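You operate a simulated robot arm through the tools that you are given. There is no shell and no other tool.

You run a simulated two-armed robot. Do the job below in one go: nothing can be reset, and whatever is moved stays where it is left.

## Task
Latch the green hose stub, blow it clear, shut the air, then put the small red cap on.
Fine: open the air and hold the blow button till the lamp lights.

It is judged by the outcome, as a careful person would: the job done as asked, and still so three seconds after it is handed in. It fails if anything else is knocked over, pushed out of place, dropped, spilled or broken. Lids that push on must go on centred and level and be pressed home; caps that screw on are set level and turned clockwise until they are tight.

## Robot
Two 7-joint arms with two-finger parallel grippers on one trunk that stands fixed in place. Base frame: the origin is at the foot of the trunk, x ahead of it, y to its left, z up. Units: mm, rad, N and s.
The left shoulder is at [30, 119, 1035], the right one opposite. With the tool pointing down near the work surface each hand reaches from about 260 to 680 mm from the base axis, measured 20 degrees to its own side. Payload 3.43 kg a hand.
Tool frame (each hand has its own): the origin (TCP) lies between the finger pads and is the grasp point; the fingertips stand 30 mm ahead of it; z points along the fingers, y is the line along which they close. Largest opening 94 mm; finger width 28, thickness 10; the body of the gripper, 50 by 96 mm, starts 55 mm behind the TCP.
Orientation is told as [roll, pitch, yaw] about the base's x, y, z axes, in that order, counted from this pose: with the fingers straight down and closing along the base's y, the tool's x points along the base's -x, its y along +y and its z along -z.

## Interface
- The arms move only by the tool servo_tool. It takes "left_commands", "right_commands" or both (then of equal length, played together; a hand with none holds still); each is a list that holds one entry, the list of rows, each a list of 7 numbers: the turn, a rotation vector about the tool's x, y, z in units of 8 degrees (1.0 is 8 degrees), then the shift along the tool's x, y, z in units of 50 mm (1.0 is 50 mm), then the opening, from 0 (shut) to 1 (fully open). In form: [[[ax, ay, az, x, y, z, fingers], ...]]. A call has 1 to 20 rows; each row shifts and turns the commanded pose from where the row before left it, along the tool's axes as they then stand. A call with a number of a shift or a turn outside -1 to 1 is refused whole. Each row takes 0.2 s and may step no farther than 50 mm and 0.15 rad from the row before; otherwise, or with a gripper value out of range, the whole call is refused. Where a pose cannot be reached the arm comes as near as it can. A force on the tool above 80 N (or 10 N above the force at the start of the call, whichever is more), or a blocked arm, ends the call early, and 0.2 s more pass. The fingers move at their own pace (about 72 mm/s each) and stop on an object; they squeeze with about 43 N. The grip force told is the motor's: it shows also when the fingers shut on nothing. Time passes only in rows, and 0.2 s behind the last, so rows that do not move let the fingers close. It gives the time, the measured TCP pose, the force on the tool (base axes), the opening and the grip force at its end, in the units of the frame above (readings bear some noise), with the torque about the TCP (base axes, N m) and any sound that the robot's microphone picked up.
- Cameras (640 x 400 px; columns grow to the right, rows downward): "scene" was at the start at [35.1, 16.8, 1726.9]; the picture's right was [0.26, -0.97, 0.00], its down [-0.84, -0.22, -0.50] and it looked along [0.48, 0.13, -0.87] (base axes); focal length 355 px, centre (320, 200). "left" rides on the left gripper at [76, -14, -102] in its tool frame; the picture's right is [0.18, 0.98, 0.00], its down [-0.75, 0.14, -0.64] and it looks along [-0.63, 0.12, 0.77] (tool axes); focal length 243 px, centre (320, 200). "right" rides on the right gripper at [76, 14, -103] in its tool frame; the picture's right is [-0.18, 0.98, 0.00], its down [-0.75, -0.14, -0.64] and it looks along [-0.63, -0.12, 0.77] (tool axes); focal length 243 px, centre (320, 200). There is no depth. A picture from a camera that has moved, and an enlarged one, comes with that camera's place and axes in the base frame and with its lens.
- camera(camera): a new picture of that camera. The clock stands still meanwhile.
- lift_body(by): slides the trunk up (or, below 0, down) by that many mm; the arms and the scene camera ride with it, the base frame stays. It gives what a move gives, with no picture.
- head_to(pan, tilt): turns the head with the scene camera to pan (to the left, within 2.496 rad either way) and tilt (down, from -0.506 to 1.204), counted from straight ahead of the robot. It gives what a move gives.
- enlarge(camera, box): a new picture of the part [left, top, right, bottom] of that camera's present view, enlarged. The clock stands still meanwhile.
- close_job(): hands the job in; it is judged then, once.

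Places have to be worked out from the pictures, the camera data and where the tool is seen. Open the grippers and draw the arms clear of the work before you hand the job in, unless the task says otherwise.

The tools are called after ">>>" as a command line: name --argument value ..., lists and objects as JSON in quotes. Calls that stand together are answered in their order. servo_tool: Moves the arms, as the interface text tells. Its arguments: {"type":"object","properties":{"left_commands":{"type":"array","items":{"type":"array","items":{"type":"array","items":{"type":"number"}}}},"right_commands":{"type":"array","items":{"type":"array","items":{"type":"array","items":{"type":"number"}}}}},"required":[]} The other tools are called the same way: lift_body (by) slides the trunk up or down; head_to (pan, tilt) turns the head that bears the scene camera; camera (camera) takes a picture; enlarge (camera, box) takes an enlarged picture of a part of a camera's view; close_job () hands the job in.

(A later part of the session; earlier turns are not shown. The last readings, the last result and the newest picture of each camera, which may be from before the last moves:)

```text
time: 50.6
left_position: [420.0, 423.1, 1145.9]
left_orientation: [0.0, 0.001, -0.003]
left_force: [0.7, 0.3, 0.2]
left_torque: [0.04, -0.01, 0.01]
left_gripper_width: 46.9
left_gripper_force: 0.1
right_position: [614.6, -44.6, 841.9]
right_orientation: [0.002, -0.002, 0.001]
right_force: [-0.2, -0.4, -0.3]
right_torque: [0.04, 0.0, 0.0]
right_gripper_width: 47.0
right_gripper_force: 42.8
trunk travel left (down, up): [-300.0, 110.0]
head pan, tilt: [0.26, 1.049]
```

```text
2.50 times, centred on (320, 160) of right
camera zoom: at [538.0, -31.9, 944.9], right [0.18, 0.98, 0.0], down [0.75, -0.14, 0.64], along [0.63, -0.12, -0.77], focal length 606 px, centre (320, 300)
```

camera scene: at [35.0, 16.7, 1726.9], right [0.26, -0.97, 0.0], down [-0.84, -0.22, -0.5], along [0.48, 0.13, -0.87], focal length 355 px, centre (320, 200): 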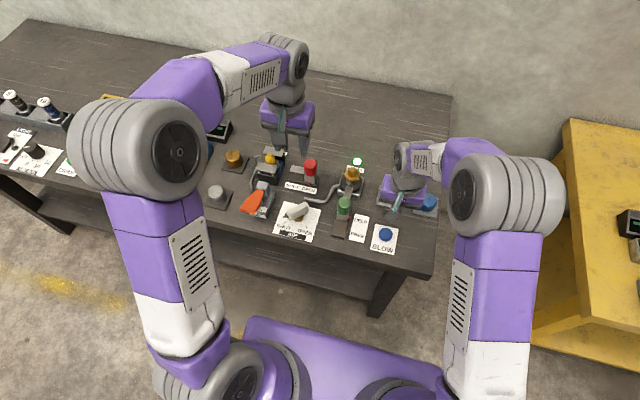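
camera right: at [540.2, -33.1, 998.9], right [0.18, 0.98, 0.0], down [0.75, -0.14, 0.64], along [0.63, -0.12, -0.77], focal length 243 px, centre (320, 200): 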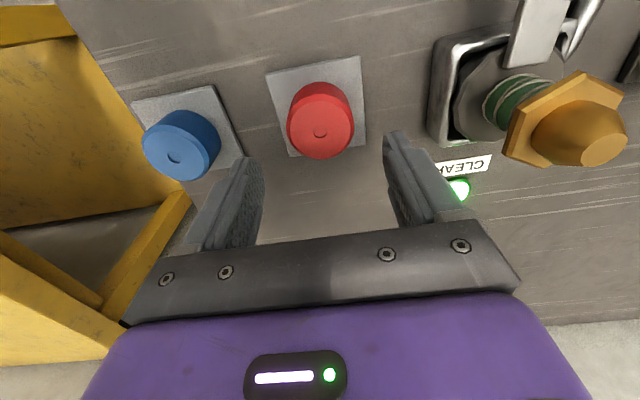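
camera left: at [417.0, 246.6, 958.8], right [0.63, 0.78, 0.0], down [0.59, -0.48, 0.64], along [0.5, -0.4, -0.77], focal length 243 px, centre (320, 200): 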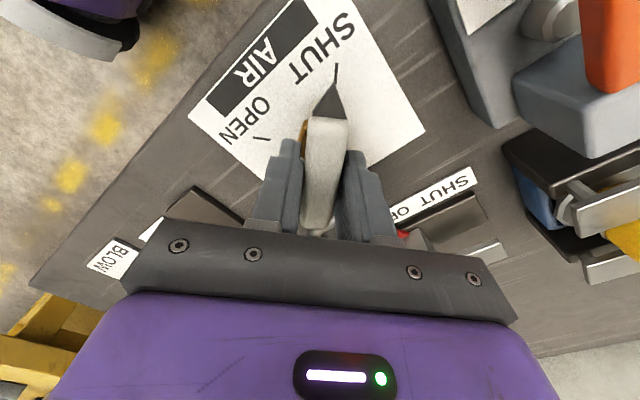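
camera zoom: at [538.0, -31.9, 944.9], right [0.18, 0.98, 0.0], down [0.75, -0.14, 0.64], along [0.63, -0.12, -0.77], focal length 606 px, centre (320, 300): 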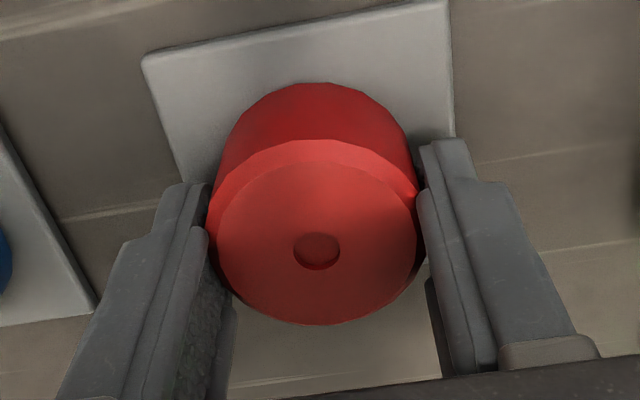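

Cap held at 47.0 mm with no side force, centred in the hand within about a millimetre. I lift it straight up well above the nipple height.

>>> servo_tool --right_commands '[[[0, 0, 0, 0, 0, -0.1, 0.3], [0, 0, 0, 0, 0, -0.4, 0.3], [0, 0, 0, 0, 0, -0.8, 0.3], [0, 0, 0, 0, 0, -0.8, 0.3], [0, 0, 0, 0, 0, -0.8, 0.3], [0, 0, 0, 0, 0, 0, 0.3]]]'

>>> camera --camera "right"

>>> enlarge --camera "scene" --box '[310, 130, 430, 220]'

```text
time: 52.0
left_position: [419.7, 423.5, 1146.0]
left_orientation: [0.0, 0.0, -0.003]
left_force: [0.0, -0.4, 0.2]
left_torque: [0.0, 0.0, 0.02]
left_gripper_width: 47.1
left_gripper_force: 0.2
right_position: [612.4, -46.2, 987.7]
right_orientation: [0.001, -0.003, 0.0]
right_force: [0.2, 1.1, -0.1]
right_torque: [0.0, 0.0, -0.02]
right_gripper_width: 28.3
right_gripper_force: 0.1
trunk travel left (down, up): [-300.0, 110.0]
head pan, tilt: [0.26, 1.049]
```

```text
taken
camera right: at [536.4, -32.2, 1090.5], right [0.18, 0.98, 0.0], down [0.75, -0.14, 0.64], along [0.63, -0.12, -0.77], focal length 243 px, centre (320, 200)
```

right: 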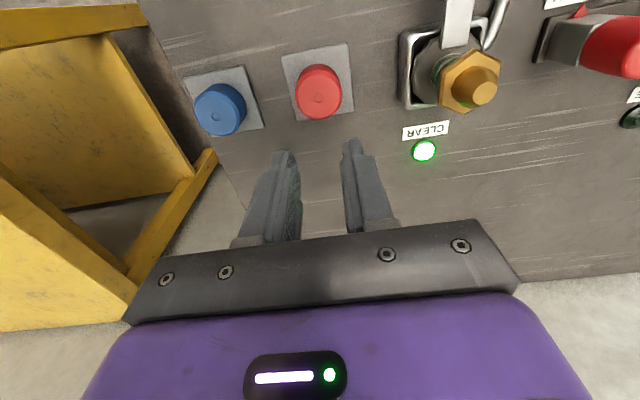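

```text
4.44 times, centred on (370, 175) of scene
camera zoom: at [35.7, 16.7, 1726.8], right [0.26, -0.97, 0.0], down [-0.84, -0.22, -0.5], along [0.48, 0.13, -0.87], focal length 1577 px, centre (98, 311)
```

zoom: 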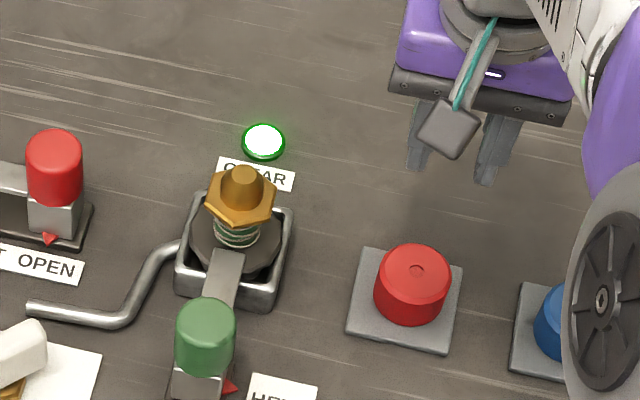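

The fingers came up empty: the cap stayed upright on its plate, so my grip slipped. I reopen, check it from above, and will grip deeper and lift slowly while reading the force.

>>> servo_tool --right_commands '[[[0, 0, 0, 0, 0, 0, 0.8], [0, 0, 0, 0, 0, 0.6, 0.8], [0, 0, 0, 0, 0, 0.8, 0.8], [0, 0, 0, 0, 0, 0.8, 0.8], [0, 0, 0, 0, 0, 0.2, 0.8], [0, 0, 0, 0, 0, 0, 0.8]]]'

>>> enlarge --camera "right" --box '[230, 80, 410, 240]'

```text
time: 53.4
left_position: [421.4, 423.7, 1147.6]
left_orientation: [0.0, 0.0, -0.004]
left_force: [0.1, 0.2, 0.1]
left_torque: [0.02, 0.02, 0.01]
left_gripper_width: 47.0
left_gripper_force: 0.1
right_position: [615.5, -46.1, 867.7]
right_orientation: [0.002, -0.001, 0.001]
right_force: [-0.8, -0.6, -0.5]
right_torque: [0.01, 0.02, 0.04]
right_gripper_width: 74.9
right_gripper_force: 0.1
trunk travel left (down, up): [-300.0, 110.0]
head pan, tilt: [0.26, 1.049]
```

```text
2.50 times, centred on (320, 160) of right
camera zoom: at [538.7, -32.6, 969.6], right [0.18, 0.98, 0.0], down [0.75, -0.14, 0.64], along [0.63, -0.12, -0.77], focal length 606 px, centre (320, 300)
```

zoom: 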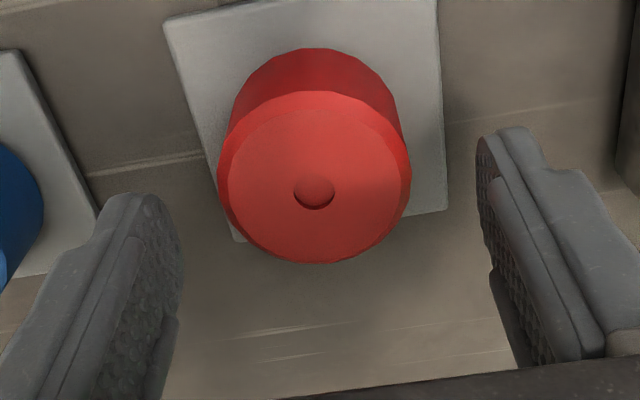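

The cap shifted about 1.4 mm on its plate, so it is loose, standing upright. I go deeper this time (tips ~5 mm above the plate), shut fully on it, and lift only a few millimetres to read the load.

>>> servo_tool --right_commands '[[[0, 0, 0, -0.02, -0.02, 0.3, 0.8], [0, 0, 0, 0, 0, 0.3, 0.8], [0, 0, 0, 0, 0, 0, 0.8], [0, 0, 0, 0, 0, 0, 0.5], [0, 0, 0, 0, 0, 0, 0.2], [0, 0, 0, 0, 0, 0, 0], [0, 0, 0, 0, 0, 0, 0], [0, 0, 0, 0, 0, 0, 0]]]'

>>> enlarge --camera "right" --box '[230, 80, 410, 240]'

```text
time: 55.2
left_position: [419.6, 422.7, 1147.0]
left_orientation: [0.001, 0.001, -0.004]
left_force: [-0.5, 0.1, 0.7]
left_torque: [0.0, 0.02, 0.02]
left_gripper_width: 47.1
left_gripper_force: 0.2
right_position: [615.9, -46.2, 837.6]
right_orientation: [-0.001, -0.001, 0.0]
right_force: [-1.3, 0.4, -0.6]
right_torque: [-0.01, 0.04, -0.04]
right_gripper_width: 48.0
right_gripper_force: 42.8
trunk travel left (down, up): [-300.0, 110.0]
head pan, tilt: [0.26, 1.049]
```

```text
2.50 times, centred on (320, 160) of right
camera zoom: at [540.9, -33.1, 940.5], right [0.18, 0.98, 0.0], down [0.75, -0.14, 0.64], along [0.63, -0.12, -0.77], focal length 606 px, centre (320, 300)
```

zoom: 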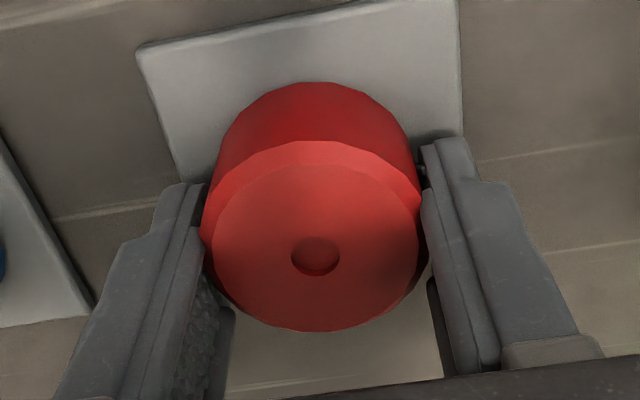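

Grip now reads 48.0 mm. I lift very slowly, 1 mm at a time, and read the vertical force.

>>> servo_tool --right_commands '[[[0, 0, 0, 0, 0, -0.02, 0], [0, 0, 0, 0, 0, -0.02, 0], [0, 0, 0, 0, 0, -0.02, 0], [0, 0, 0, 0, 0, -0.02, 0], [0, 0, 0, 0, 0, 0, 0]]]'

>>> enlarge --camera "right" --box '[230, 80, 410, 240]'

```text
time: 56.4
left_position: [419.7, 424.5, 1145.9]
left_orientation: [-0.002, 0.0, -0.002]
left_force: [-0.2, 0.0, -0.1]
left_torque: [-0.04, 0.02, 0.01]
left_gripper_width: 47.1
left_gripper_force: 0.0
right_position: [614.6, -46.5, 841.4]
right_orientation: [0.001, -0.001, 0.001]
right_force: [0.3, 0.3, -0.6]
right_torque: [0.01, 0.05, -0.01]
right_gripper_width: 47.8
right_gripper_force: 43.0
trunk travel left (down, up): [-300.0, 110.0]
head pan, tilt: [0.26, 1.049]
```

```text
2.50 times, centred on (320, 160) of right
camera zoom: at [539.6, -33.0, 943.7], right [0.18, 0.98, 0.0], down [0.75, -0.14, 0.64], along [0.63, -0.12, -0.77], focal length 606 px, centre (320, 300)
```

zoom: 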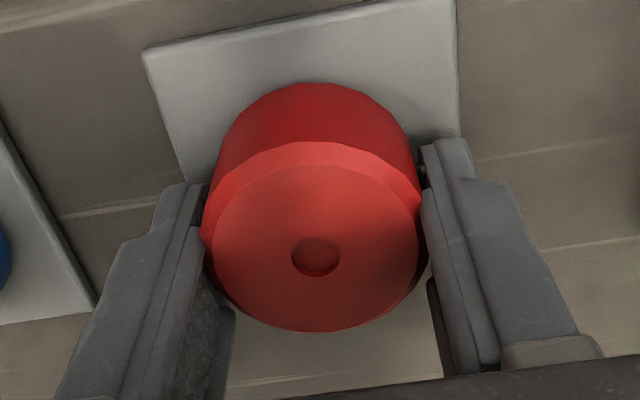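

The cap keeps its place in the hand while the plate recedes, so it is lifting now with almost no load. I continue upward gently.

>>> servo_tool --right_commands '[[[0, 0, 0, 0, 0, -0.04, 0], [0, 0, 0, 0, 0, -0.06, 0], [0, 0, 0, 0, 0, -0.08, 0], [0, 0, 0, 0, 0, -0.1, 0], [0, 0, 0, 0, 0, -0.1, 0], [0, 0, 0, 0, 0, -0.1, 0], [0, 0, 0, 0, 0, -0.1, 0], [0, 0, 0, 0, 0, -0.05, 0], [0, 0, 0, 0, 0, 0, 0]]]'

>>> camera --camera "right"

>>> enlarge --camera "scene" --box '[310, 130, 430, 220]'

```text
time: 58.4
left_position: [419.6, 424.3, 1146.8]
left_orientation: [0.0, 0.0, -0.004]
left_force: [0.0, -0.2, -0.2]
left_torque: [-0.04, 0.0, -0.02]
left_gripper_width: 47.1
left_gripper_force: 0.1
right_position: [614.7, -45.8, 873.9]
right_orientation: [0.001, -0.001, -0.001]
right_force: [0.0, 0.6, 0.8]
right_torque: [0.01, 0.03, 0.0]
right_gripper_width: 47.7
right_gripper_force: 43.4
trunk travel left (down, up): [-300.0, 110.0]
head pan, tilt: [0.26, 1.049]
```

```text
taken
camera right: at [539.1, -33.0, 976.2], right [0.18, 0.98, 0.0], down [0.75, -0.14, 0.64], along [0.63, -0.12, -0.77], focal length 243 px, centre (320, 200)
```

right: 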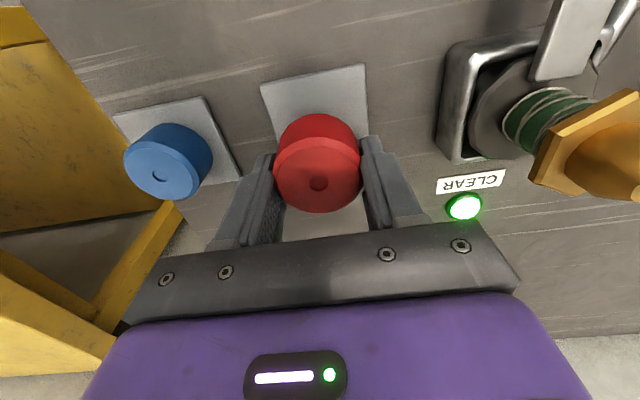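

```text
4.44 times, centred on (370, 175) of scene
camera zoom: at [35.1, 16.7, 1726.9], right [0.26, -0.97, 0.0], down [-0.84, -0.22, -0.5], along [0.48, 0.13, -0.87], focal length 1577 px, centre (98, 311)
```

zoom: 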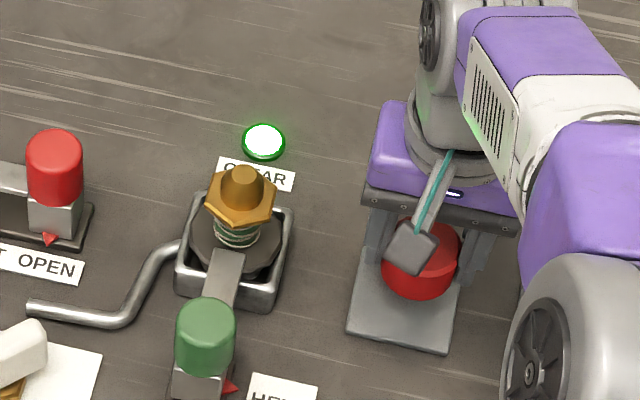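

The cap is firmly in hand. Two views put the nipple's top at about (611,74,908). I raise the cap another 95 mm at a gentle pace so its rim clears the nipple, before going sideways.

>>> servo_tool --right_commands '[[[0, 0, 0, 0, 0, -0.08, 0], [0, 0, 0, 0, 0, -0.14, 0], [0, 0, 0, 0, 0, -0.2, 0], [0, 0, 0, 0, 0, -0.2, 0], [0, 0, 0, 0, 0, -0.2, 0], [0, 0, 0, 0, 0, -0.2, 0], [0, 0, 0, 0, 0, -0.2, 0], [0, 0, 0, 0, 0, -0.2, 0], [0, 0, 0, 0, 0, -0.2, 0], [0, 0, 0, 0, 0, -0.15, 0], [0, 0, 0, 0, 0, -0.08, 0], [0, 0, 0, 0, 0, 0, 0]]]'

>>> camera --camera "right"

>>> enlarge --camera "right" --box '[380, 20, 560, 180]'

```text
time: 61.0
left_position: [420.8, 422.4, 1147.9]
left_orientation: [0.0, 0.0, -0.003]
left_force: [-0.1, -0.1, -0.8]
left_torque: [-0.01, 0.02, -0.01]
left_gripper_width: 46.8
left_gripper_force: 0.1
right_position: [614.2, -45.4, 965.3]
right_orientation: [0.002, -0.002, -0.001]
right_force: [1.4, -0.3, -0.9]
right_torque: [0.01, 0.02, 0.01]
right_gripper_width: 47.5
right_gripper_force: 42.8
trunk travel left (down, up): [-300.0, 110.0]
head pan, tilt: [0.26, 1.049]
```

```text
taken
camera right: at [539.0, -32.3, 1068.1], right [0.18, 0.98, 0.0], down [0.75, -0.14, 0.64], along [0.63, -0.12, -0.77], focal length 243 px, centre (320, 200)
```

right: 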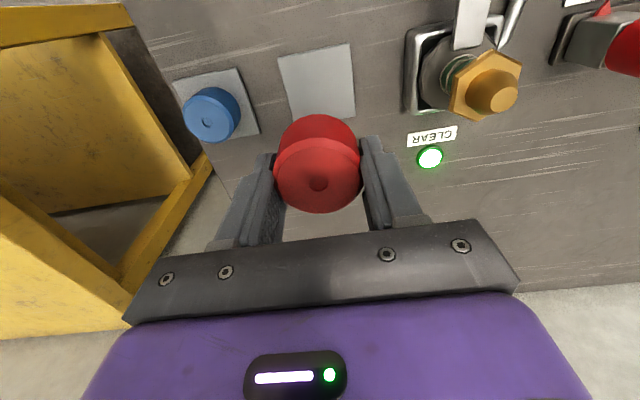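

```text
2.50 times, centred on (470, 100) of right
camera zoom: at [539.0, -32.3, 1068.1], right [0.18, 0.98, 0.0], down [0.75, -0.14, 0.64], along [0.63, -0.12, -0.77], focal length 606 px, centre (-55, 450)
```

zoom: 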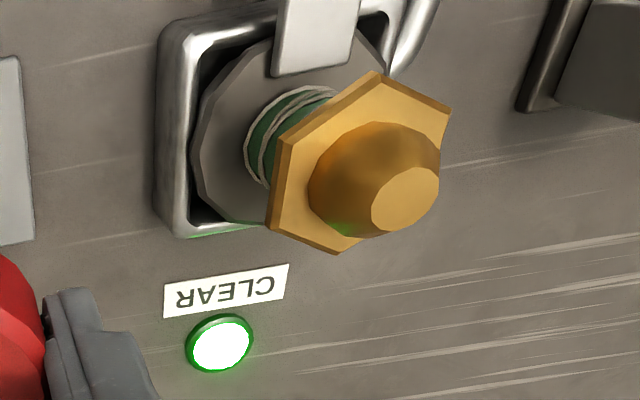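

The cap is steady, and the nipple's top reads (610.3,74.2,908) again. I carry the cap sideways, 121 mm in +y and 4 mm back, at a gentle pace and 20 mm above the nipple.

>>> servo_tool --right_commands '[[[0, 0, 0, 0, 0.1, 0, 0], [0, 0, 0, 0.008, 0.2, 0, 0], [0, 0, 0, 0.008, 0.2, 0, 0], [0, 0, 0, 0.008, 0.2, 0, 0], [0, 0, 0, 0.008, 0.2, 0, 0], [0, 0, 0, 0.008, 0.2, 0, 0], [0, 0, 0, 0.008, 0.2, 0, 0], [0, 0, 0, 0.008, 0.2, 0, 0], [0, 0, 0, 0.008, 0.2, 0, 0], [0, 0, 0, 0.008, 0.2, 0, 0], [0, 0, 0, 0.008, 0.2, 0, 0], [0, 0, 0, 0, 0.2, 0, 0], [0, 0, 0, 0, 0.1, 0, 0], [0, 0, 0, 0, 0.028, 0, 0], [0, 0, 0, 0, 0, 0, 0], [0, 0, 0, 0, 0, 0, 0]]]'

>>> camera --camera "right"

>>> enlarge --camera "right" --box '[230, 80, 410, 240]'

>>> enlarge --camera "scene" --box '[310, 130, 430, 220]'

```text
time: 64.4
left_position: [420.4, 424.8, 1147.4]
left_orientation: [0.001, 0.001, -0.003]
left_force: [1.5, 0.3, -1.2]
left_torque: [0.06, -0.01, -0.01]
left_gripper_width: 46.9
left_gripper_force: 0.0
right_position: [603.5, 71.9, 966.0]
right_orientation: [0.002, -0.002, -0.001]
right_force: [-1.2, -0.2, -0.4]
right_torque: [-0.01, -0.02, 0.01]
right_gripper_width: 47.3
right_gripper_force: 42.8
right hand out of reach, approached as far as the arm can: row 12
trunk travel left (down, up): [-300.0, 110.0]
head pan, tilt: [0.26, 1.049]
```

```text
taken
camera right: at [528.3, 85.2, 1068.4], right [0.18, 0.98, 0.0], down [0.75, -0.14, 0.64], along [0.63, -0.12, -0.77], focal length 243 px, centre (320, 200)
```

right: 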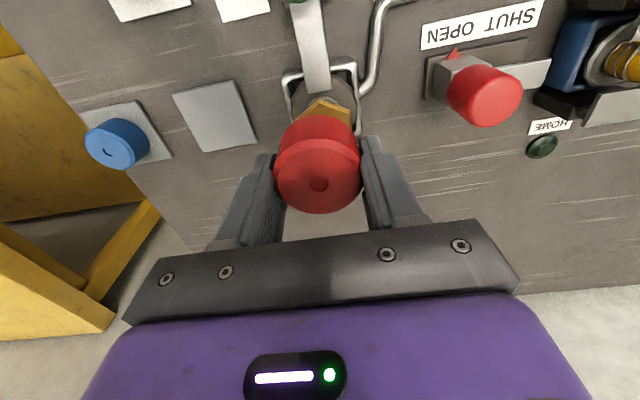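

```text
2.50 times, centred on (320, 160) of right
camera zoom: at [528.3, 85.2, 1068.4], right [0.18, 0.98, 0.0], down [0.75, -0.14, 0.64], along [0.63, -0.12, -0.77], focal length 606 px, centre (320, 300)
```

zoom: 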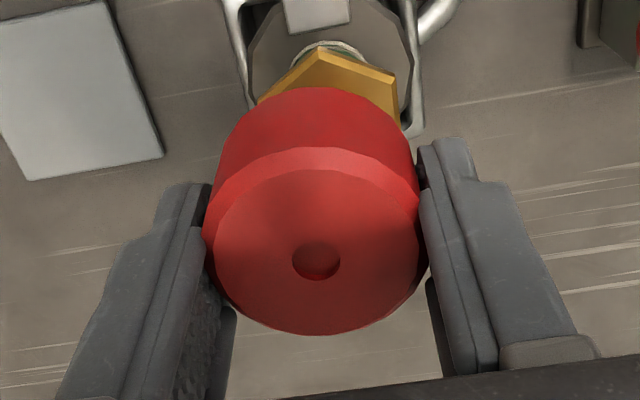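

```text
4.44 times, centred on (370, 175) of scene
camera zoom: at [35.1, 16.7, 1726.9], right [0.26, -0.97, 0.0], down [-0.84, -0.22, -0.5], along [0.48, 0.13, -0.87], focal length 1577 px, centre (98, 311)
```

zoom: 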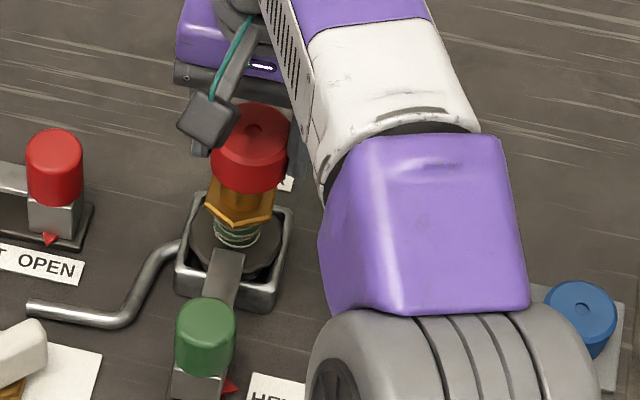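

The arm ran out of reach 7 mm short of the nipple axis (hand at 603.5,71.9). Raising the trunk brings the shoulder level with the wrist and gives more reach, so I lift the body 80 mm – the hand and cap ride up with it.

>>> lift_body --by 80

>>> camera --camera "right"

```text
time: 65.6
left_position: [419.4, 423.9, 1225.7]
left_orientation: [0.002, -0.001, -0.003]
left_force: [-0.4, -0.5, 0.6]
left_torque: [0.04, 0.0, 0.01]
left_gripper_width: 46.9
left_gripper_force: 0.0
right_position: [604.4, 71.5, 1043.9]
right_orientation: [0.001, -0.001, 0.001]
right_force: [-0.1, 0.6, 0.7]
right_torque: [0.01, -0.02, 0.03]
right_gripper_width: 47.2
right_gripper_force: 42.9
trunk travel left (down, up): [-380.0, 30.0]
head pan, tilt: [0.26, 1.049]
```

```text
taken
camera right: at [528.5, 85.3, 1148.0], right [0.18, 0.98, 0.0], down [0.75, -0.14, 0.64], along [0.63, -0.12, -0.77], focal length 243 px, centre (320, 200)
```

right: 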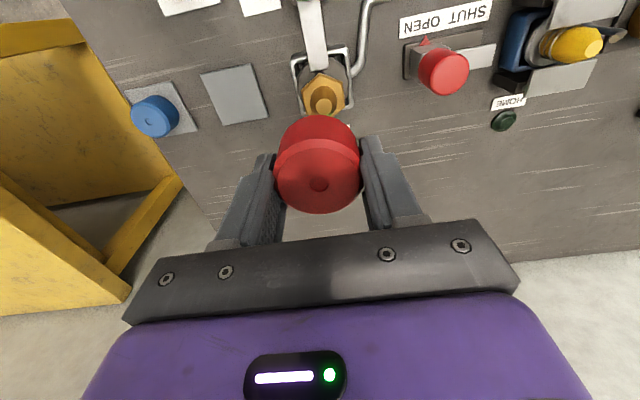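

With the trunk raised, the view shows cap and nipple together. I zoom to check that the cap is not creeping in the grip (the width reading has drifted from 48.0 to 47.2) and to measure the nipple.

>>> enlarge --camera "right" --box '[230, 80, 410, 240]'

>>> enlarge --camera "right" --box '[270, 30, 380, 130]'

>>> enlarge --camera "scene" --box '[320, 130, 400, 200]'

```text
2.50 times, centred on (320, 160) of right
camera zoom: at [528.5, 85.3, 1148.0], right [0.18, 0.98, 0.0], down [0.75, -0.14, 0.64], along [0.63, -0.12, -0.77], focal length 606 px, centre (320, 300)
```

zoom: 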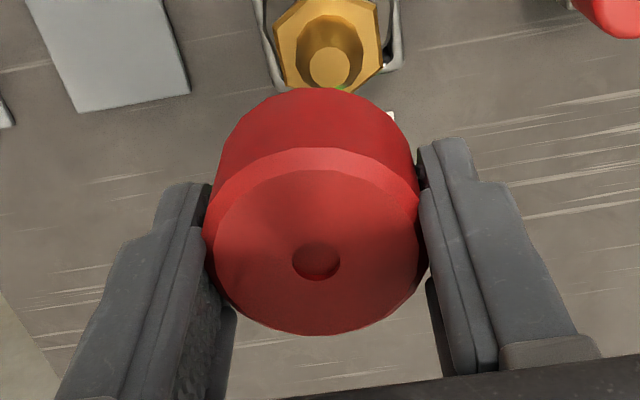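

```text
4.00 times, centred on (325, 80) of right
camera zoom: at [528.5, 85.3, 1148.0], right [0.18, 0.98, 0.0], down [0.75, -0.14, 0.64], along [0.63, -0.12, -0.77], focal length 970 px, centre (300, 680)
```

zoom: 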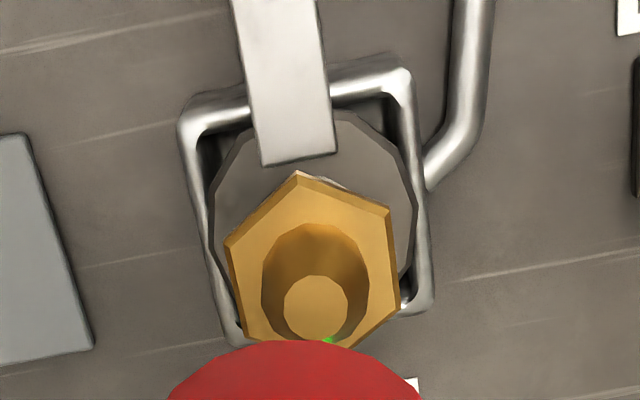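

```text
5.71 times, centred on (360, 165) of scene
camera zoom: at [35.4, 16.9, 1806.7], right [0.26, -0.97, 0.0], down [-0.84, -0.22, -0.5], along [0.48, 0.13, -0.87], focal length 2027 px, centre (91, 400)
```

zoom: 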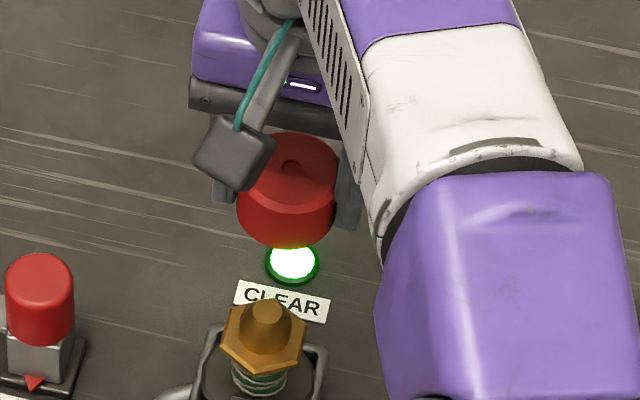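

The cap is stable in the hand; nipple axis reads (610.3,74.2), hex shoulder at z≈881. First I send one still row to see where the commanded pose stands after the reach limit.

>>> servo_tool --right_commands '[[[0, 0, 0, 0, 0, 0, 0], [0, 0, 0, 0, 0, 0, 0]]]'

```text
time: 66.2
left_position: [420.1, 423.7, 1226.5]
left_orientation: [0.0, -0.002, -0.004]
left_force: [-0.4, 0.5, 0.4]
left_torque: [-0.01, -0.01, -0.01]
left_gripper_width: 46.9
left_gripper_force: 0.1
right_position: [603.9, 72.0, 1045.6]
right_orientation: [0.002, 0.0, 0.0]
right_force: [-0.1, 0.3, -0.1]
right_torque: [0.02, -0.01, 0.02]
right_gripper_width: 47.5
right_gripper_force: 43.2
trunk travel left (down, up): [-380.0, 30.0]
head pan, tilt: [0.26, 1.049]
```

The hand holds at (604,71.8,1045). I bring it 5.4 mm further out, 2.8 mm left, and 72 mm down so the cap rim is about 30 mm over the nipple.

>>> servo_tool --right_commands '[[[0, 0, 0, -0.0135, 0.007, 0.12, 0], [0, 0, 0, -0.0135, 0.007, 0.2, 0], [0, 0, 0, -0.0135, 0.007, 0.2, 0], [0, 0, 0, -0.0135, 0.007, 0.2, 0], [0, 0, 0, -0.0135, 0.007, 0.2, 0], [0, 0, 0, -0.0135, 0.007, 0.2, 0], [0, 0, 0, -0.0135, 0.007, 0.2, 0], [0, 0, 0, -0.0135, 0.007, 0.12, 0], [0, 0, 0, 0, 0, 0, 0], [0, 0, 0, 0, 0, 0, 0]]]'

>>> enlarge --camera "right" --box '[230, 60, 410, 220]'

>>> enlarge --camera "scene" --box '[320, 140, 400, 210]'

```text
time: 68.4
left_position: [420.0, 423.2, 1226.3]
left_orientation: [0.0, 0.0, -0.003]
left_force: [0.2, 0.1, -1.0]
left_torque: [0.05, 0.03, 0.0]
left_gripper_width: 47.0
left_gripper_force: 0.0
right_position: [597.6, 71.4, 974.3]
right_orientation: [0.003, -0.001, 0.0]
right_force: [0.0, -0.5, 1.1]
right_torque: [0.0, 0.02, -0.04]
right_gripper_width: 47.5
right_gripper_force: 43.0
right hand out of reach, approached as far as the arm can: row 3, 4, 8
trunk travel left (down, up): [-380.0, 30.0]
head pan, tilt: [0.26, 1.049]
```

```text
2.50 times, centred on (320, 140) of right
camera zoom: at [522.4, 85.1, 1077.0], right [0.18, 0.98, 0.0], down [0.75, -0.14, 0.64], along [0.63, -0.12, -0.77], focal length 606 px, centre (320, 350)
```

zoom: 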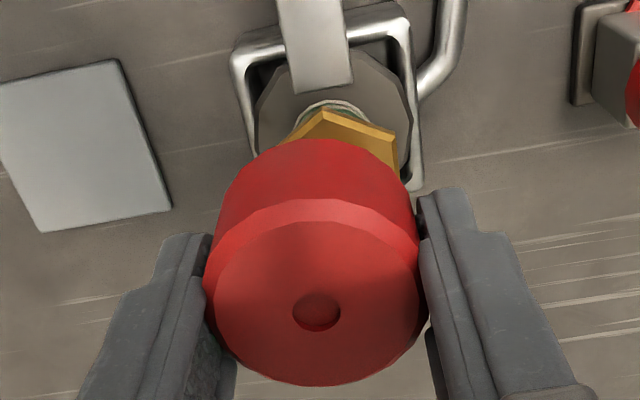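

```text
5.71 times, centred on (360, 175) of scene
camera zoom: at [35.2, 16.7, 1806.9], right [0.26, -0.97, 0.0], down [-0.84, -0.22, -0.5], along [0.48, 0.13, -0.87], focal length 2027 px, centre (91, 343)
```

zoom: 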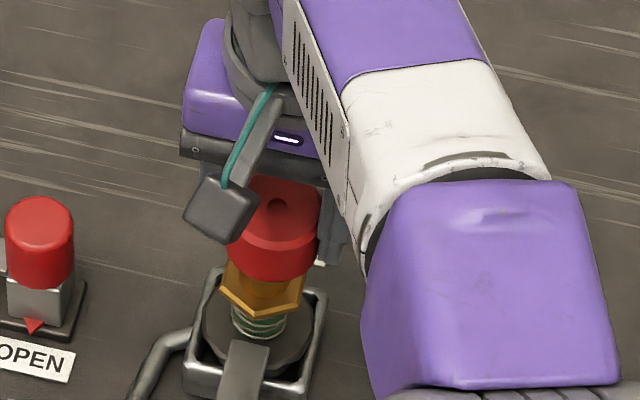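

Reach got worse lower down: the right arm cannot get 7–13 mm further here, while the nipple is well within the left arm's reach. So I will set the cap gently on the bare bench near (560,0) and fetch it with the left hand. First I carry it back off the nipple at this height.

>>> servo_tool --right_commands '[[[0, 0, 0, 0.05, -0.09, 0, 0], [0, 0, 0, 0.1, -0.19, 0, 0], [0, 0, 0, 0.1, -0.19, 0, 0], [0, 0, 0, 0.1, -0.19, 0, 0], [0, 0, 0, 0.1, -0.19, 0, 0], [0, 0, 0, 0.1, -0.19, 0, 0], [0, 0, 0, 0.1, -0.19, 0, 0], [0, 0, 0, 0.1, -0.19, 0, 0], [0, 0, 0, 0, 0, 0, 0]]]'

>>> camera --camera "right"

>>> camera --camera "scene"

```text
time: 70.4
left_position: [420.2, 423.3, 1226.2]
left_orientation: [0.0, 0.001, -0.004]
left_force: [0.1, -0.4, -0.1]
left_torque: [0.02, -0.01, 0.02]
left_gripper_width: 47.0
left_gripper_force: 0.1
right_position: [560.5, 1.8, 974.7]
right_orientation: [0.002, -0.002, 0.0]
right_force: [-0.2, 0.8, 0.3]
right_torque: [-0.01, 0.0, 0.01]
right_gripper_width: 47.2
right_gripper_force: 42.8
trunk travel left (down, up): [-380.0, 30.0]
head pan, tilt: [0.26, 1.049]
```

```text
taken
camera right: at [485.0, 14.1, 1077.9], right [0.18, 0.98, 0.0], down [0.75, -0.14, 0.64], along [0.63, -0.12, -0.77], focal length 243 px, centre (320, 200)
```

right: 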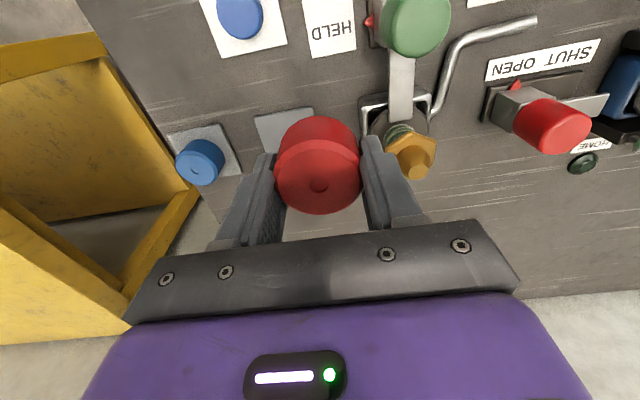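

```text
taken
camera scene: at [35.3, 16.9, 1806.9], right [0.26, -0.97, 0.0], down [-0.84, -0.22, -0.5], along [0.48, 0.13, -0.87], focal length 355 px, centre (320, 200)
```

scene: 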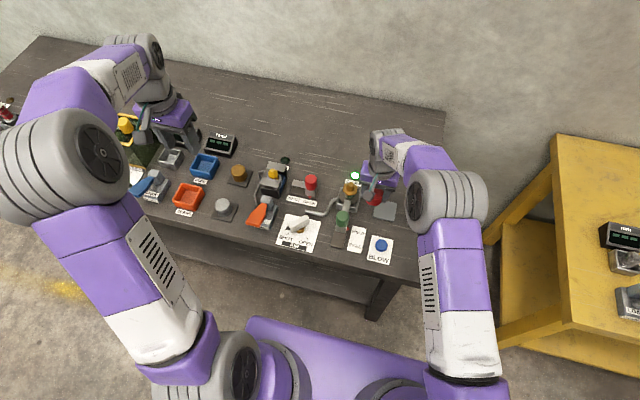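

The bare bench between the HELD label and the cap's plate is clear; a spot at about (552,-12) keeps all margins. I shift there and then lower the trunk back by 80 mm.

>>> servo_tool --right_commands '[[[0, 0, 0, 0.085, -0.14, 0, 0], [0, 0, 0, 0.085, -0.14, 0, 0], [0, 0, 0, 0, 0, 0, 0]]]'

>>> lift_body --by -80

>>> camera --camera "right"

>>> enlarge --camera "scene" --box '[320, 140, 430, 240]'

```text
time: 71.2
left_position: [420.4, 423.8, 1226.4]
left_orientation: [-0.002, 0.002, -0.004]
left_force: [0.1, -0.4, -1.2]
left_torque: [0.0, 0.0, 0.0]
left_gripper_width: 47.1
left_gripper_force: 0.1
right_position: [550.7, -12.9, 974.4]
right_orientation: [0.001, -0.002, 0.0]
right_force: [0.0, 0.1, -0.6]
right_torque: [0.02, -0.02, 0.03]
right_gripper_width: 47.1
right_gripper_force: 43.2
trunk travel left (down, up): [-380.0, 30.0]
head pan, tilt: [0.26, 1.049]
```

```text
time: 72.3
left_position: [419.5, 423.1, 1146.9]
left_orientation: [0.0, 0.0, -0.003]
left_force: [-0.1, -0.2, -0.5]
left_torque: [-0.01, 0.01, 0.01]
left_gripper_width: 47.1
left_gripper_force: 0.1
right_position: [552.0, -12.6, 895.5]
right_orientation: [0.003, -0.002, 0.001]
right_force: [0.4, 0.9, 0.2]
right_torque: [-0.01, 0.03, 0.01]
right_gripper_width: 47.1
right_gripper_force: 43.0
trunk travel left (down, up): [-300.0, 110.0]
head pan, tilt: [0.26, 1.049]
```

```text
taken
camera right: at [476.1, 0.1, 998.1], right [0.18, 0.98, 0.0], down [0.75, -0.14, 0.64], along [0.63, -0.12, -0.77], focal length 243 px, centre (320, 200)
```

right: 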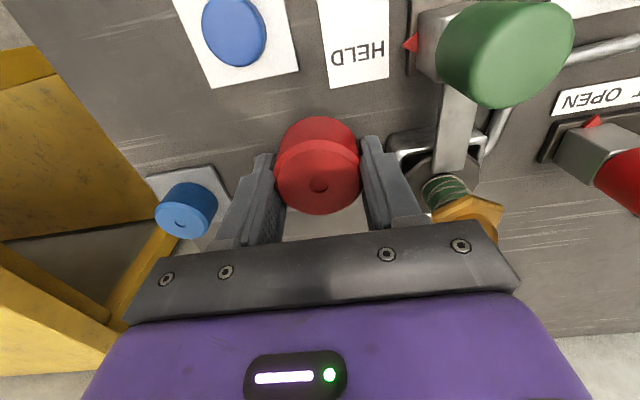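

```text
4.00 times, centred on (375, 190) of scene
camera zoom: at [34.8, 16.6, 1727.0], right [0.26, -0.97, 0.0], down [-0.84, -0.22, -0.5], along [0.48, 0.13, -0.87], focal length 1419 px, centre (100, 240)
```

zoom: 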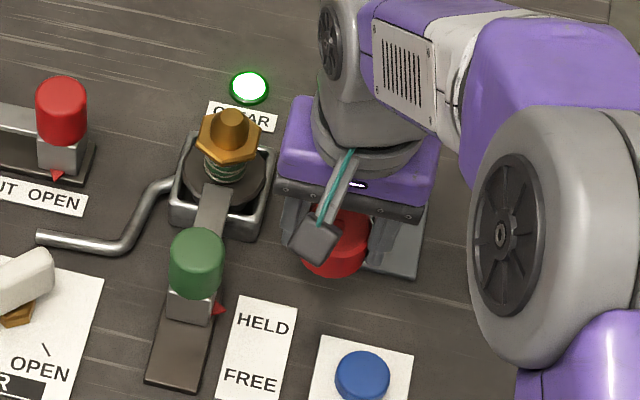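

The cap hangs over bare bench with nothing beneath. I lower it most of the way.

>>> servo_tool --right_commands '[[[0, 0, 0, 0, 0, 0.16, 0], [0, 0, 0, 0, 0, 0.24, 0], [0, 0, 0, 0, 0, 0.24, 0], [0, 0, 0, 0, 0, 0.2, 0], [0, 0, 0, 0, 0, 0.12, 0], [0, 0, 0, 0, 0, 0.06, 0], [0, 0, 0, 0, 0, 0, 0]]]'

>>> camera --camera "right"

```text
time: 73.9
left_position: [418.5, 423.9, 1146.1]
left_orientation: [0.001, -0.001, -0.005]
left_force: [0.2, -0.2, 0.3]
left_torque: [0.03, -0.01, 0.01]
left_gripper_width: 47.1
left_gripper_force: 0.1
right_position: [551.9, -13.4, 844.2]
right_orientation: [0.001, -0.001, 0.001]
right_force: [-0.1, 0.3, 0.6]
right_torque: [-0.01, 0.03, 0.01]
right_gripper_width: 47.1
right_gripper_force: 43.2
trunk travel left (down, up): [-300.0, 110.0]
head pan, tilt: [0.26, 1.049]
```

```text
taken
camera right: at [476.7, -0.2, 947.4], right [0.18, 0.98, 0.0], down [0.75, -0.14, 0.64], along [0.63, -0.12, -0.77], focal length 243 px, centre (320, 200)
```

right: 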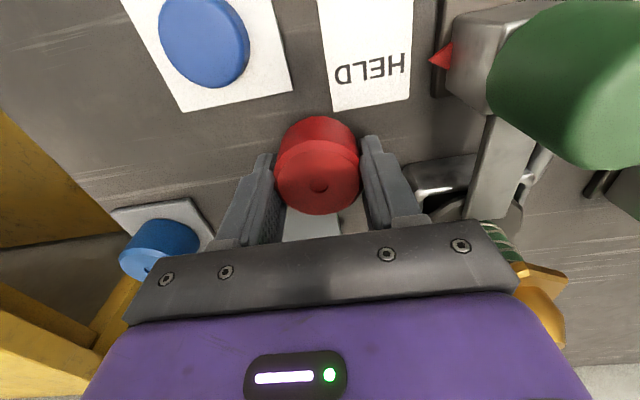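

Still free. I go down in 1 mm steps to feel for the bench.

>>> servo_tool --right_commands '[[[0, 0, 0, 0, 0, 0.02, 0], [0, 0, 0, 0, 0, 0.02, 0], [0, 0, 0, 0, 0, 0.02, 0], [0, 0, 0, 0, 0, 0.02, 0], [0, 0, 0, 0, 0, 0.02, 0], [0, 0, 0, 0, 0, 0, 0]]]'

```text
time: 75.3
left_position: [420.7, 425.4, 1147.4]
left_orientation: [0.0, -0.001, -0.005]
left_force: [-0.5, -0.5, -0.8]
left_torque: [0.0, -0.02, 0.03]
left_gripper_width: 47.0
left_gripper_force: 0.1
right_position: [552.5, -13.7, 838.7]
right_orientation: [0.002, -0.001, 0.0]
right_force: [-0.1, -0.1, -0.5]
right_torque: [0.01, 0.0, 0.04]
right_gripper_width: 47.3
right_gripper_force: 42.9
trunk travel left (down, up): [-300.0, 110.0]
head pan, tilt: [0.26, 1.049]
```

No contact yet at TCP z 839. I continue in 1 mm steps.

>>> servo_tool --right_commands '[[[0, 0, 0, 0, 0, 0.02, 0], [0, 0, 0, 0, 0, 0.02, 0], [0, 0, 0, 0, 0, 0.02, 0], [0, 0, 0, 0, 0, 0.02, 0], [0, 0, 0, 0, 0, 0, 0]]]'

```text
time: 76.5
left_position: [419.8, 424.3, 1146.0]
left_orientation: [0.0, 0.0, -0.003]
left_force: [-0.5, 0.2, 0.9]
left_torque: [0.02, -0.02, -0.02]
left_gripper_width: 46.9
left_gripper_force: 0.1
right_position: [553.0, -13.7, 835.4]
right_orientation: [0.002, -0.002, 0.001]
right_force: [1.3, 1.2, -0.2]
right_torque: [0.0, 0.0, 0.01]
right_gripper_width: 46.9
right_gripper_force: 42.6
trunk travel left (down, up): [-300.0, 110.0]
head pan, tilt: [0.26, 1.049]
```

>>> servo_tool --right_commands '[[[0, 0, 0, 0, 0, 0.02, 0], [0, 0, 0, 0, 0, 0.02, 0], [0, 0, 0, 0, 0, 0.02, 0], [0, 0, 0, 0, 0, 0, 0]]]'

>>> camera --camera "right"

```text
time: 77.5
left_position: [419.4, 424.1, 1146.1]
left_orientation: [0.0, 0.0, -0.004]
left_force: [0.2, -0.4, 0.9]
left_torque: [-0.01, -0.01, 0.0]
left_gripper_width: 46.9
left_gripper_force: 0.0
right_position: [551.4, -13.3, 832.1]
right_orientation: [0.003, -0.001, 0.0]
right_force: [0.0, 0.8, 0.2]
right_torque: [0.01, -0.01, 0.01]
right_gripper_width: 47.1
right_gripper_force: 43.2
trunk travel left (down, up): [-300.0, 110.0]
head pan, tilt: [0.26, 1.049]
```

```text
taken
camera right: at [476.2, -0.5, 934.9], right [0.18, 0.98, 0.0], down [0.75, -0.14, 0.64], along [0.63, -0.12, -0.77], focal length 243 px, centre (320, 200)
```

right: 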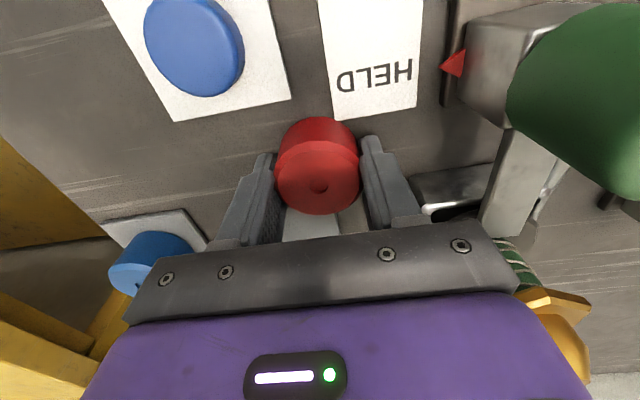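

Still no contact at z 832; the bench is a little lower than estimated. I continue millimetre by millimetre.

>>> servo_tool --right_commands '[[[0, 0, 0, 0, 0, 0.02, 0], [0, 0, 0, 0, 0, 0.02, 0], [0, 0, 0, 0, 0, 0.02, 0], [0, 0, 0, 0, 0, 0, 0]]]'

```text
time: 78.5
left_position: [418.8, 423.9, 1147.0]
left_orientation: [0.001, -0.001, -0.002]
left_force: [-0.2, 0.7, -0.1]
left_torque: [0.0, -0.03, -0.01]
left_gripper_width: 47.0
left_gripper_force: 0.1
right_position: [551.9, -12.2, 831.0]
right_orientation: [0.001, -0.005, 0.0]
right_force: [-1.8, -2.8, 20.0]
right_torque: [-0.32, 0.16, 0.0]
right_gripper_width: 47.1
right_gripper_force: 42.9
trunk travel left (down, up): [-300.0, 110.0]
head pan, tilt: [0.26, 1.049]
```

Contact: 20 N upward at TCP z≈831, so the cap is on the bench. I ease off 1 mm, open the fingers moderately, and rise straight up.

>>> servo_tool --right_commands '[[[0, 0, 0, 0, 0, -0.03, 0], [0, 0, 0, 0, 0, 0, 0], [0, 0, 0, 0, 0, 0, 0.55], [0, 0, 0, 0, 0, 0, 0.66], [0, 0, 0, 0, 0, 0, 0.66], [0, 0, 0, 0, 0, -0.1, 0.66], [0, 0, 0, 0, 0, -0.3, 0.66], [0, 0, 0, 0, 0, -0.5, 0.66], [0, 0, 0, 0, 0, -0.6, 0.66], [0, 0, 0, 0, 0, -0.6, 0.66], [0, 0, 0, 0, 0, 0, 0.66]]]'

>>> camera --camera "right"

>>> enlarge --camera "scene" --box '[320, 140, 430, 240]'

```text
time: 80.9
left_position: [420.0, 424.9, 1148.1]
left_orientation: [0.001, 0.0, -0.004]
left_force: [-0.4, 0.7, 0.3]
left_torque: [-0.03, -0.01, 0.0]
left_gripper_width: 47.2
left_gripper_force: 0.2
right_position: [551.9, -13.9, 937.6]
right_orientation: [0.002, -0.001, 0.0]
right_force: [-0.2, 0.1, 0.3]
right_torque: [-0.03, 0.0, 0.01]
right_gripper_width: 61.9
right_gripper_force: 0.1
trunk travel left (down, up): [-300.0, 110.0]
head pan, tilt: [0.26, 1.049]
```

```text
taken
camera right: at [474.8, -0.7, 1038.5], right [0.18, 0.98, 0.0], down [0.75, -0.14, 0.64], along [0.63, -0.12, -0.77], focal length 243 px, centre (320, 200)
```

right: 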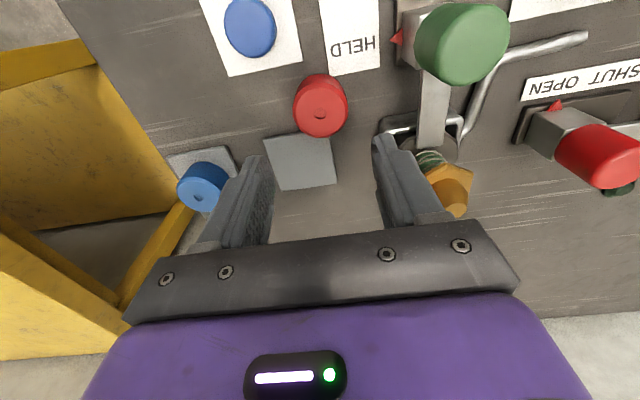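

```text
4.00 times, centred on (375, 190) of scene
camera zoom: at [35.6, 16.7, 1726.8], right [0.26, -0.97, 0.0], down [-0.84, -0.22, -0.5], along [0.48, 0.13, -0.87], focal length 1419 px, centre (100, 240)
```

zoom: 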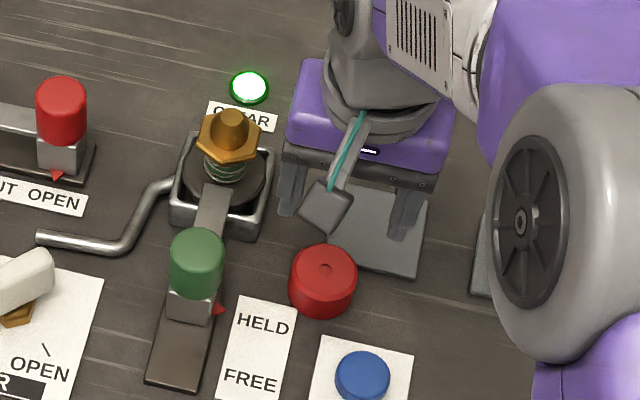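

The cap stands upright on the bench at (552,-12). I draw the right arm up and away to its side and swing the left arm in high above the cap.

>>> servo_tool --right_commands '[[[0, 0, 0, 0, 0, -0.9, 0.66], [0, 0, 0, 0, 0, -0.9, 0.66], [0, 0, 0, 0.3, -0.9, 0, 0.66], [0, 0, 0, 0.3, -0.9, 0, 0.66], [0, 0, 0, 0.3, -0.9, 0, 0.66], [0, 0, 0, 0.3, -0.9, 0, 0.66], [0, 0, 0, 0.3, -0.9, 0, 0.66], [0, 0, 0, 0.3, -0.9, 0, 0.66], [0, 0, 0, 0, 0, 0, 0.66], [0, 0, 0, 0, 0, 0, 0.66], [0, 0, 0, 0, 0, 0, 0.66], [0, 0, 0, 0, 0, 0, 0.66], [0, 0, 0, 0, 0, 0, 0.66], [0, 0, 0, 0, 0, 0, 0.66]]]' --left_commands '[[[0, 0, 0, 0, 0, 0, 0.75], [0, 0, 0, 0, 0, 0, 0.75], [0, 0, 0, -0.25, -0.85, 0, 0.75], [0, 0, 0, -0.25, -0.85, 0, 0.75], [0, 0, 0, -0.25, -0.85, 0, 0.75], [0, 0, 0, -0.25, -0.85, 0, 0.75], [0, 0, 0, -0.25, -0.85, 0, 0.75], [0, 0, 0, -0.25, -0.85, 0, 0.75], [0, 0, 0, -0.25, -0.85, 0, 0.75], [0, 0, 0, -0.25, -0.85, 0, 0.75], [0, 0, 0, -0.25, -0.85, 0, 0.75], [0, 0, 0, -0.25, -0.85, 0, 0.75], [0, 0, 0, 0, 0, 0, 0.75], [0, 0, 0, 0, 0, 0, 0.75]]]'

>>> camera --camera "left"

>>> camera --camera "scene"

```text
time: 83.9
left_position: [545.5, -2.8, 1146.4]
left_orientation: [0.0, -0.001, -0.004]
left_force: [0.2, 0.0, -0.1]
left_torque: [-0.02, 0.02, 0.0]
left_gripper_width: 70.2
left_gripper_force: 0.1
right_position: [463.3, -281.5, 1026.5]
right_orientation: [0.001, 0.0, 0.0]
right_force: [0.2, 0.0, 0.5]
right_torque: [0.02, 0.0, 0.04]
right_gripper_width: 62.1
right_gripper_force: 0.2
trunk travel left (down, up): [-300.0, 110.0]
head pan, tilt: [0.26, 1.049]
```

```text
taken
camera left: at [469.2, -17.0, 1250.4], right [-0.18, 0.98, 0.0], down [0.75, 0.14, 0.64], along [0.63, 0.12, -0.77], focal length 243 px, centre (320, 200)
```

left: 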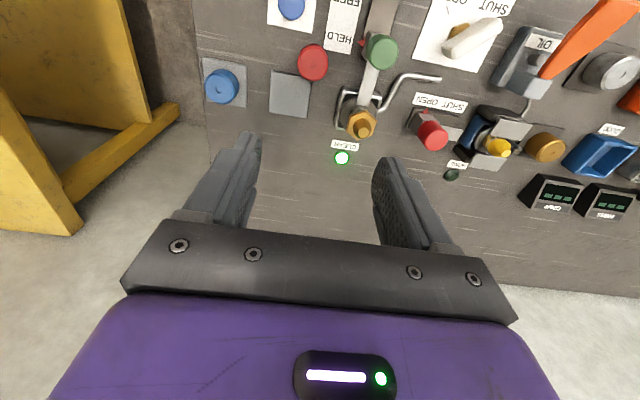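

```text
taken
camera scene: at [35.5, 15.9, 1726.9], right [0.26, -0.97, 0.0], down [-0.84, -0.22, -0.5], along [0.48, 0.13, -0.87], focal length 355 px, centre (320, 200)
```

scene: 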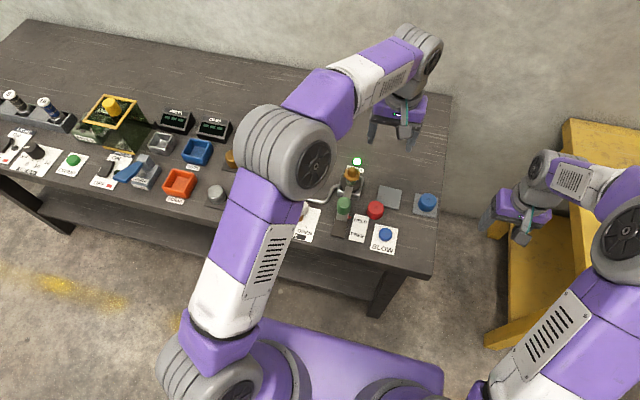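

The left hand is at (545,-3,1146) above the cap and the way is clear. I lower it to z≈930 over the cap.

>>> servo_tool --left_commands '[[[0, 0, 0, -0.065, -0.1, 0.86, 0.75], [0, 0, 0, -0.065, -0.1, 0.86, 0.75], [0, 0, 0, 0, 0, 0.86, 0.75], [0, 0, 0, 0, 0, 0.86, 0.75], [0, 0, 0, 0, 0, 0.86, 0.75], [0, 0, 0, 0, 0, 0, 0.75], [0, 0, 0, 0, 0, 0, 0.75]]]'

>>> camera --camera "left"

>>> enlarge --camera "left" --box '[230, 40, 410, 200]'

```text
time: 85.5
left_position: [549.1, -14.6, 929.3]
left_orientation: [0.0, 0.0, -0.003]
left_force: [0.0, -0.1, -0.1]
left_torque: [0.01, 0.0, 0.01]
left_gripper_width: 70.5
left_gripper_force: 0.1
right_position: [463.5, -281.8, 1027.8]
right_orientation: [0.001, -0.002, -0.002]
right_force: [0.5, -0.9, 0.6]
right_torque: [-0.03, 0.0, -0.02]
right_gripper_width: 61.9
right_gripper_force: 0.1
trunk travel left (down, up): [-300.0, 110.0]
head pan, tilt: [0.26, 1.049]
```

```text
taken
camera left: at [473.7, -28.1, 1033.3], right [-0.18, 0.98, 0.0], down [0.75, 0.14, 0.64], along [0.63, 0.12, -0.77], focal length 243 px, centre (320, 200)
```

left: 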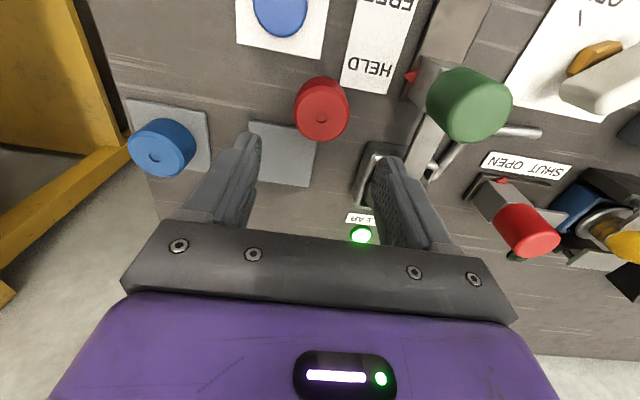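

```text
2.50 times, centred on (320, 120) of left
camera zoom: at [473.7, -28.1, 1033.3], right [-0.18, 0.98, 0.0], down [0.75, 0.14, 0.64], along [0.63, 0.12, -0.77], focal length 606 px, centre (320, 400)
```

zoom: 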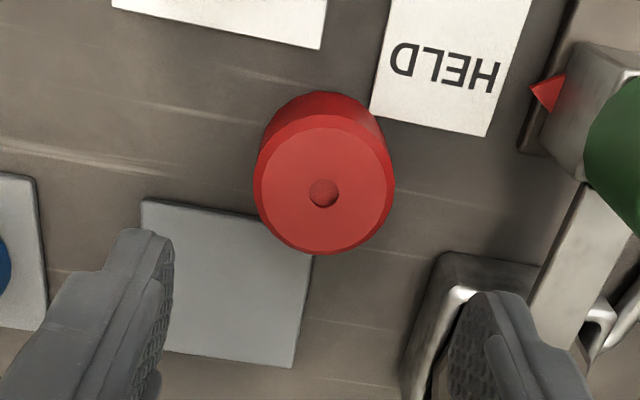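

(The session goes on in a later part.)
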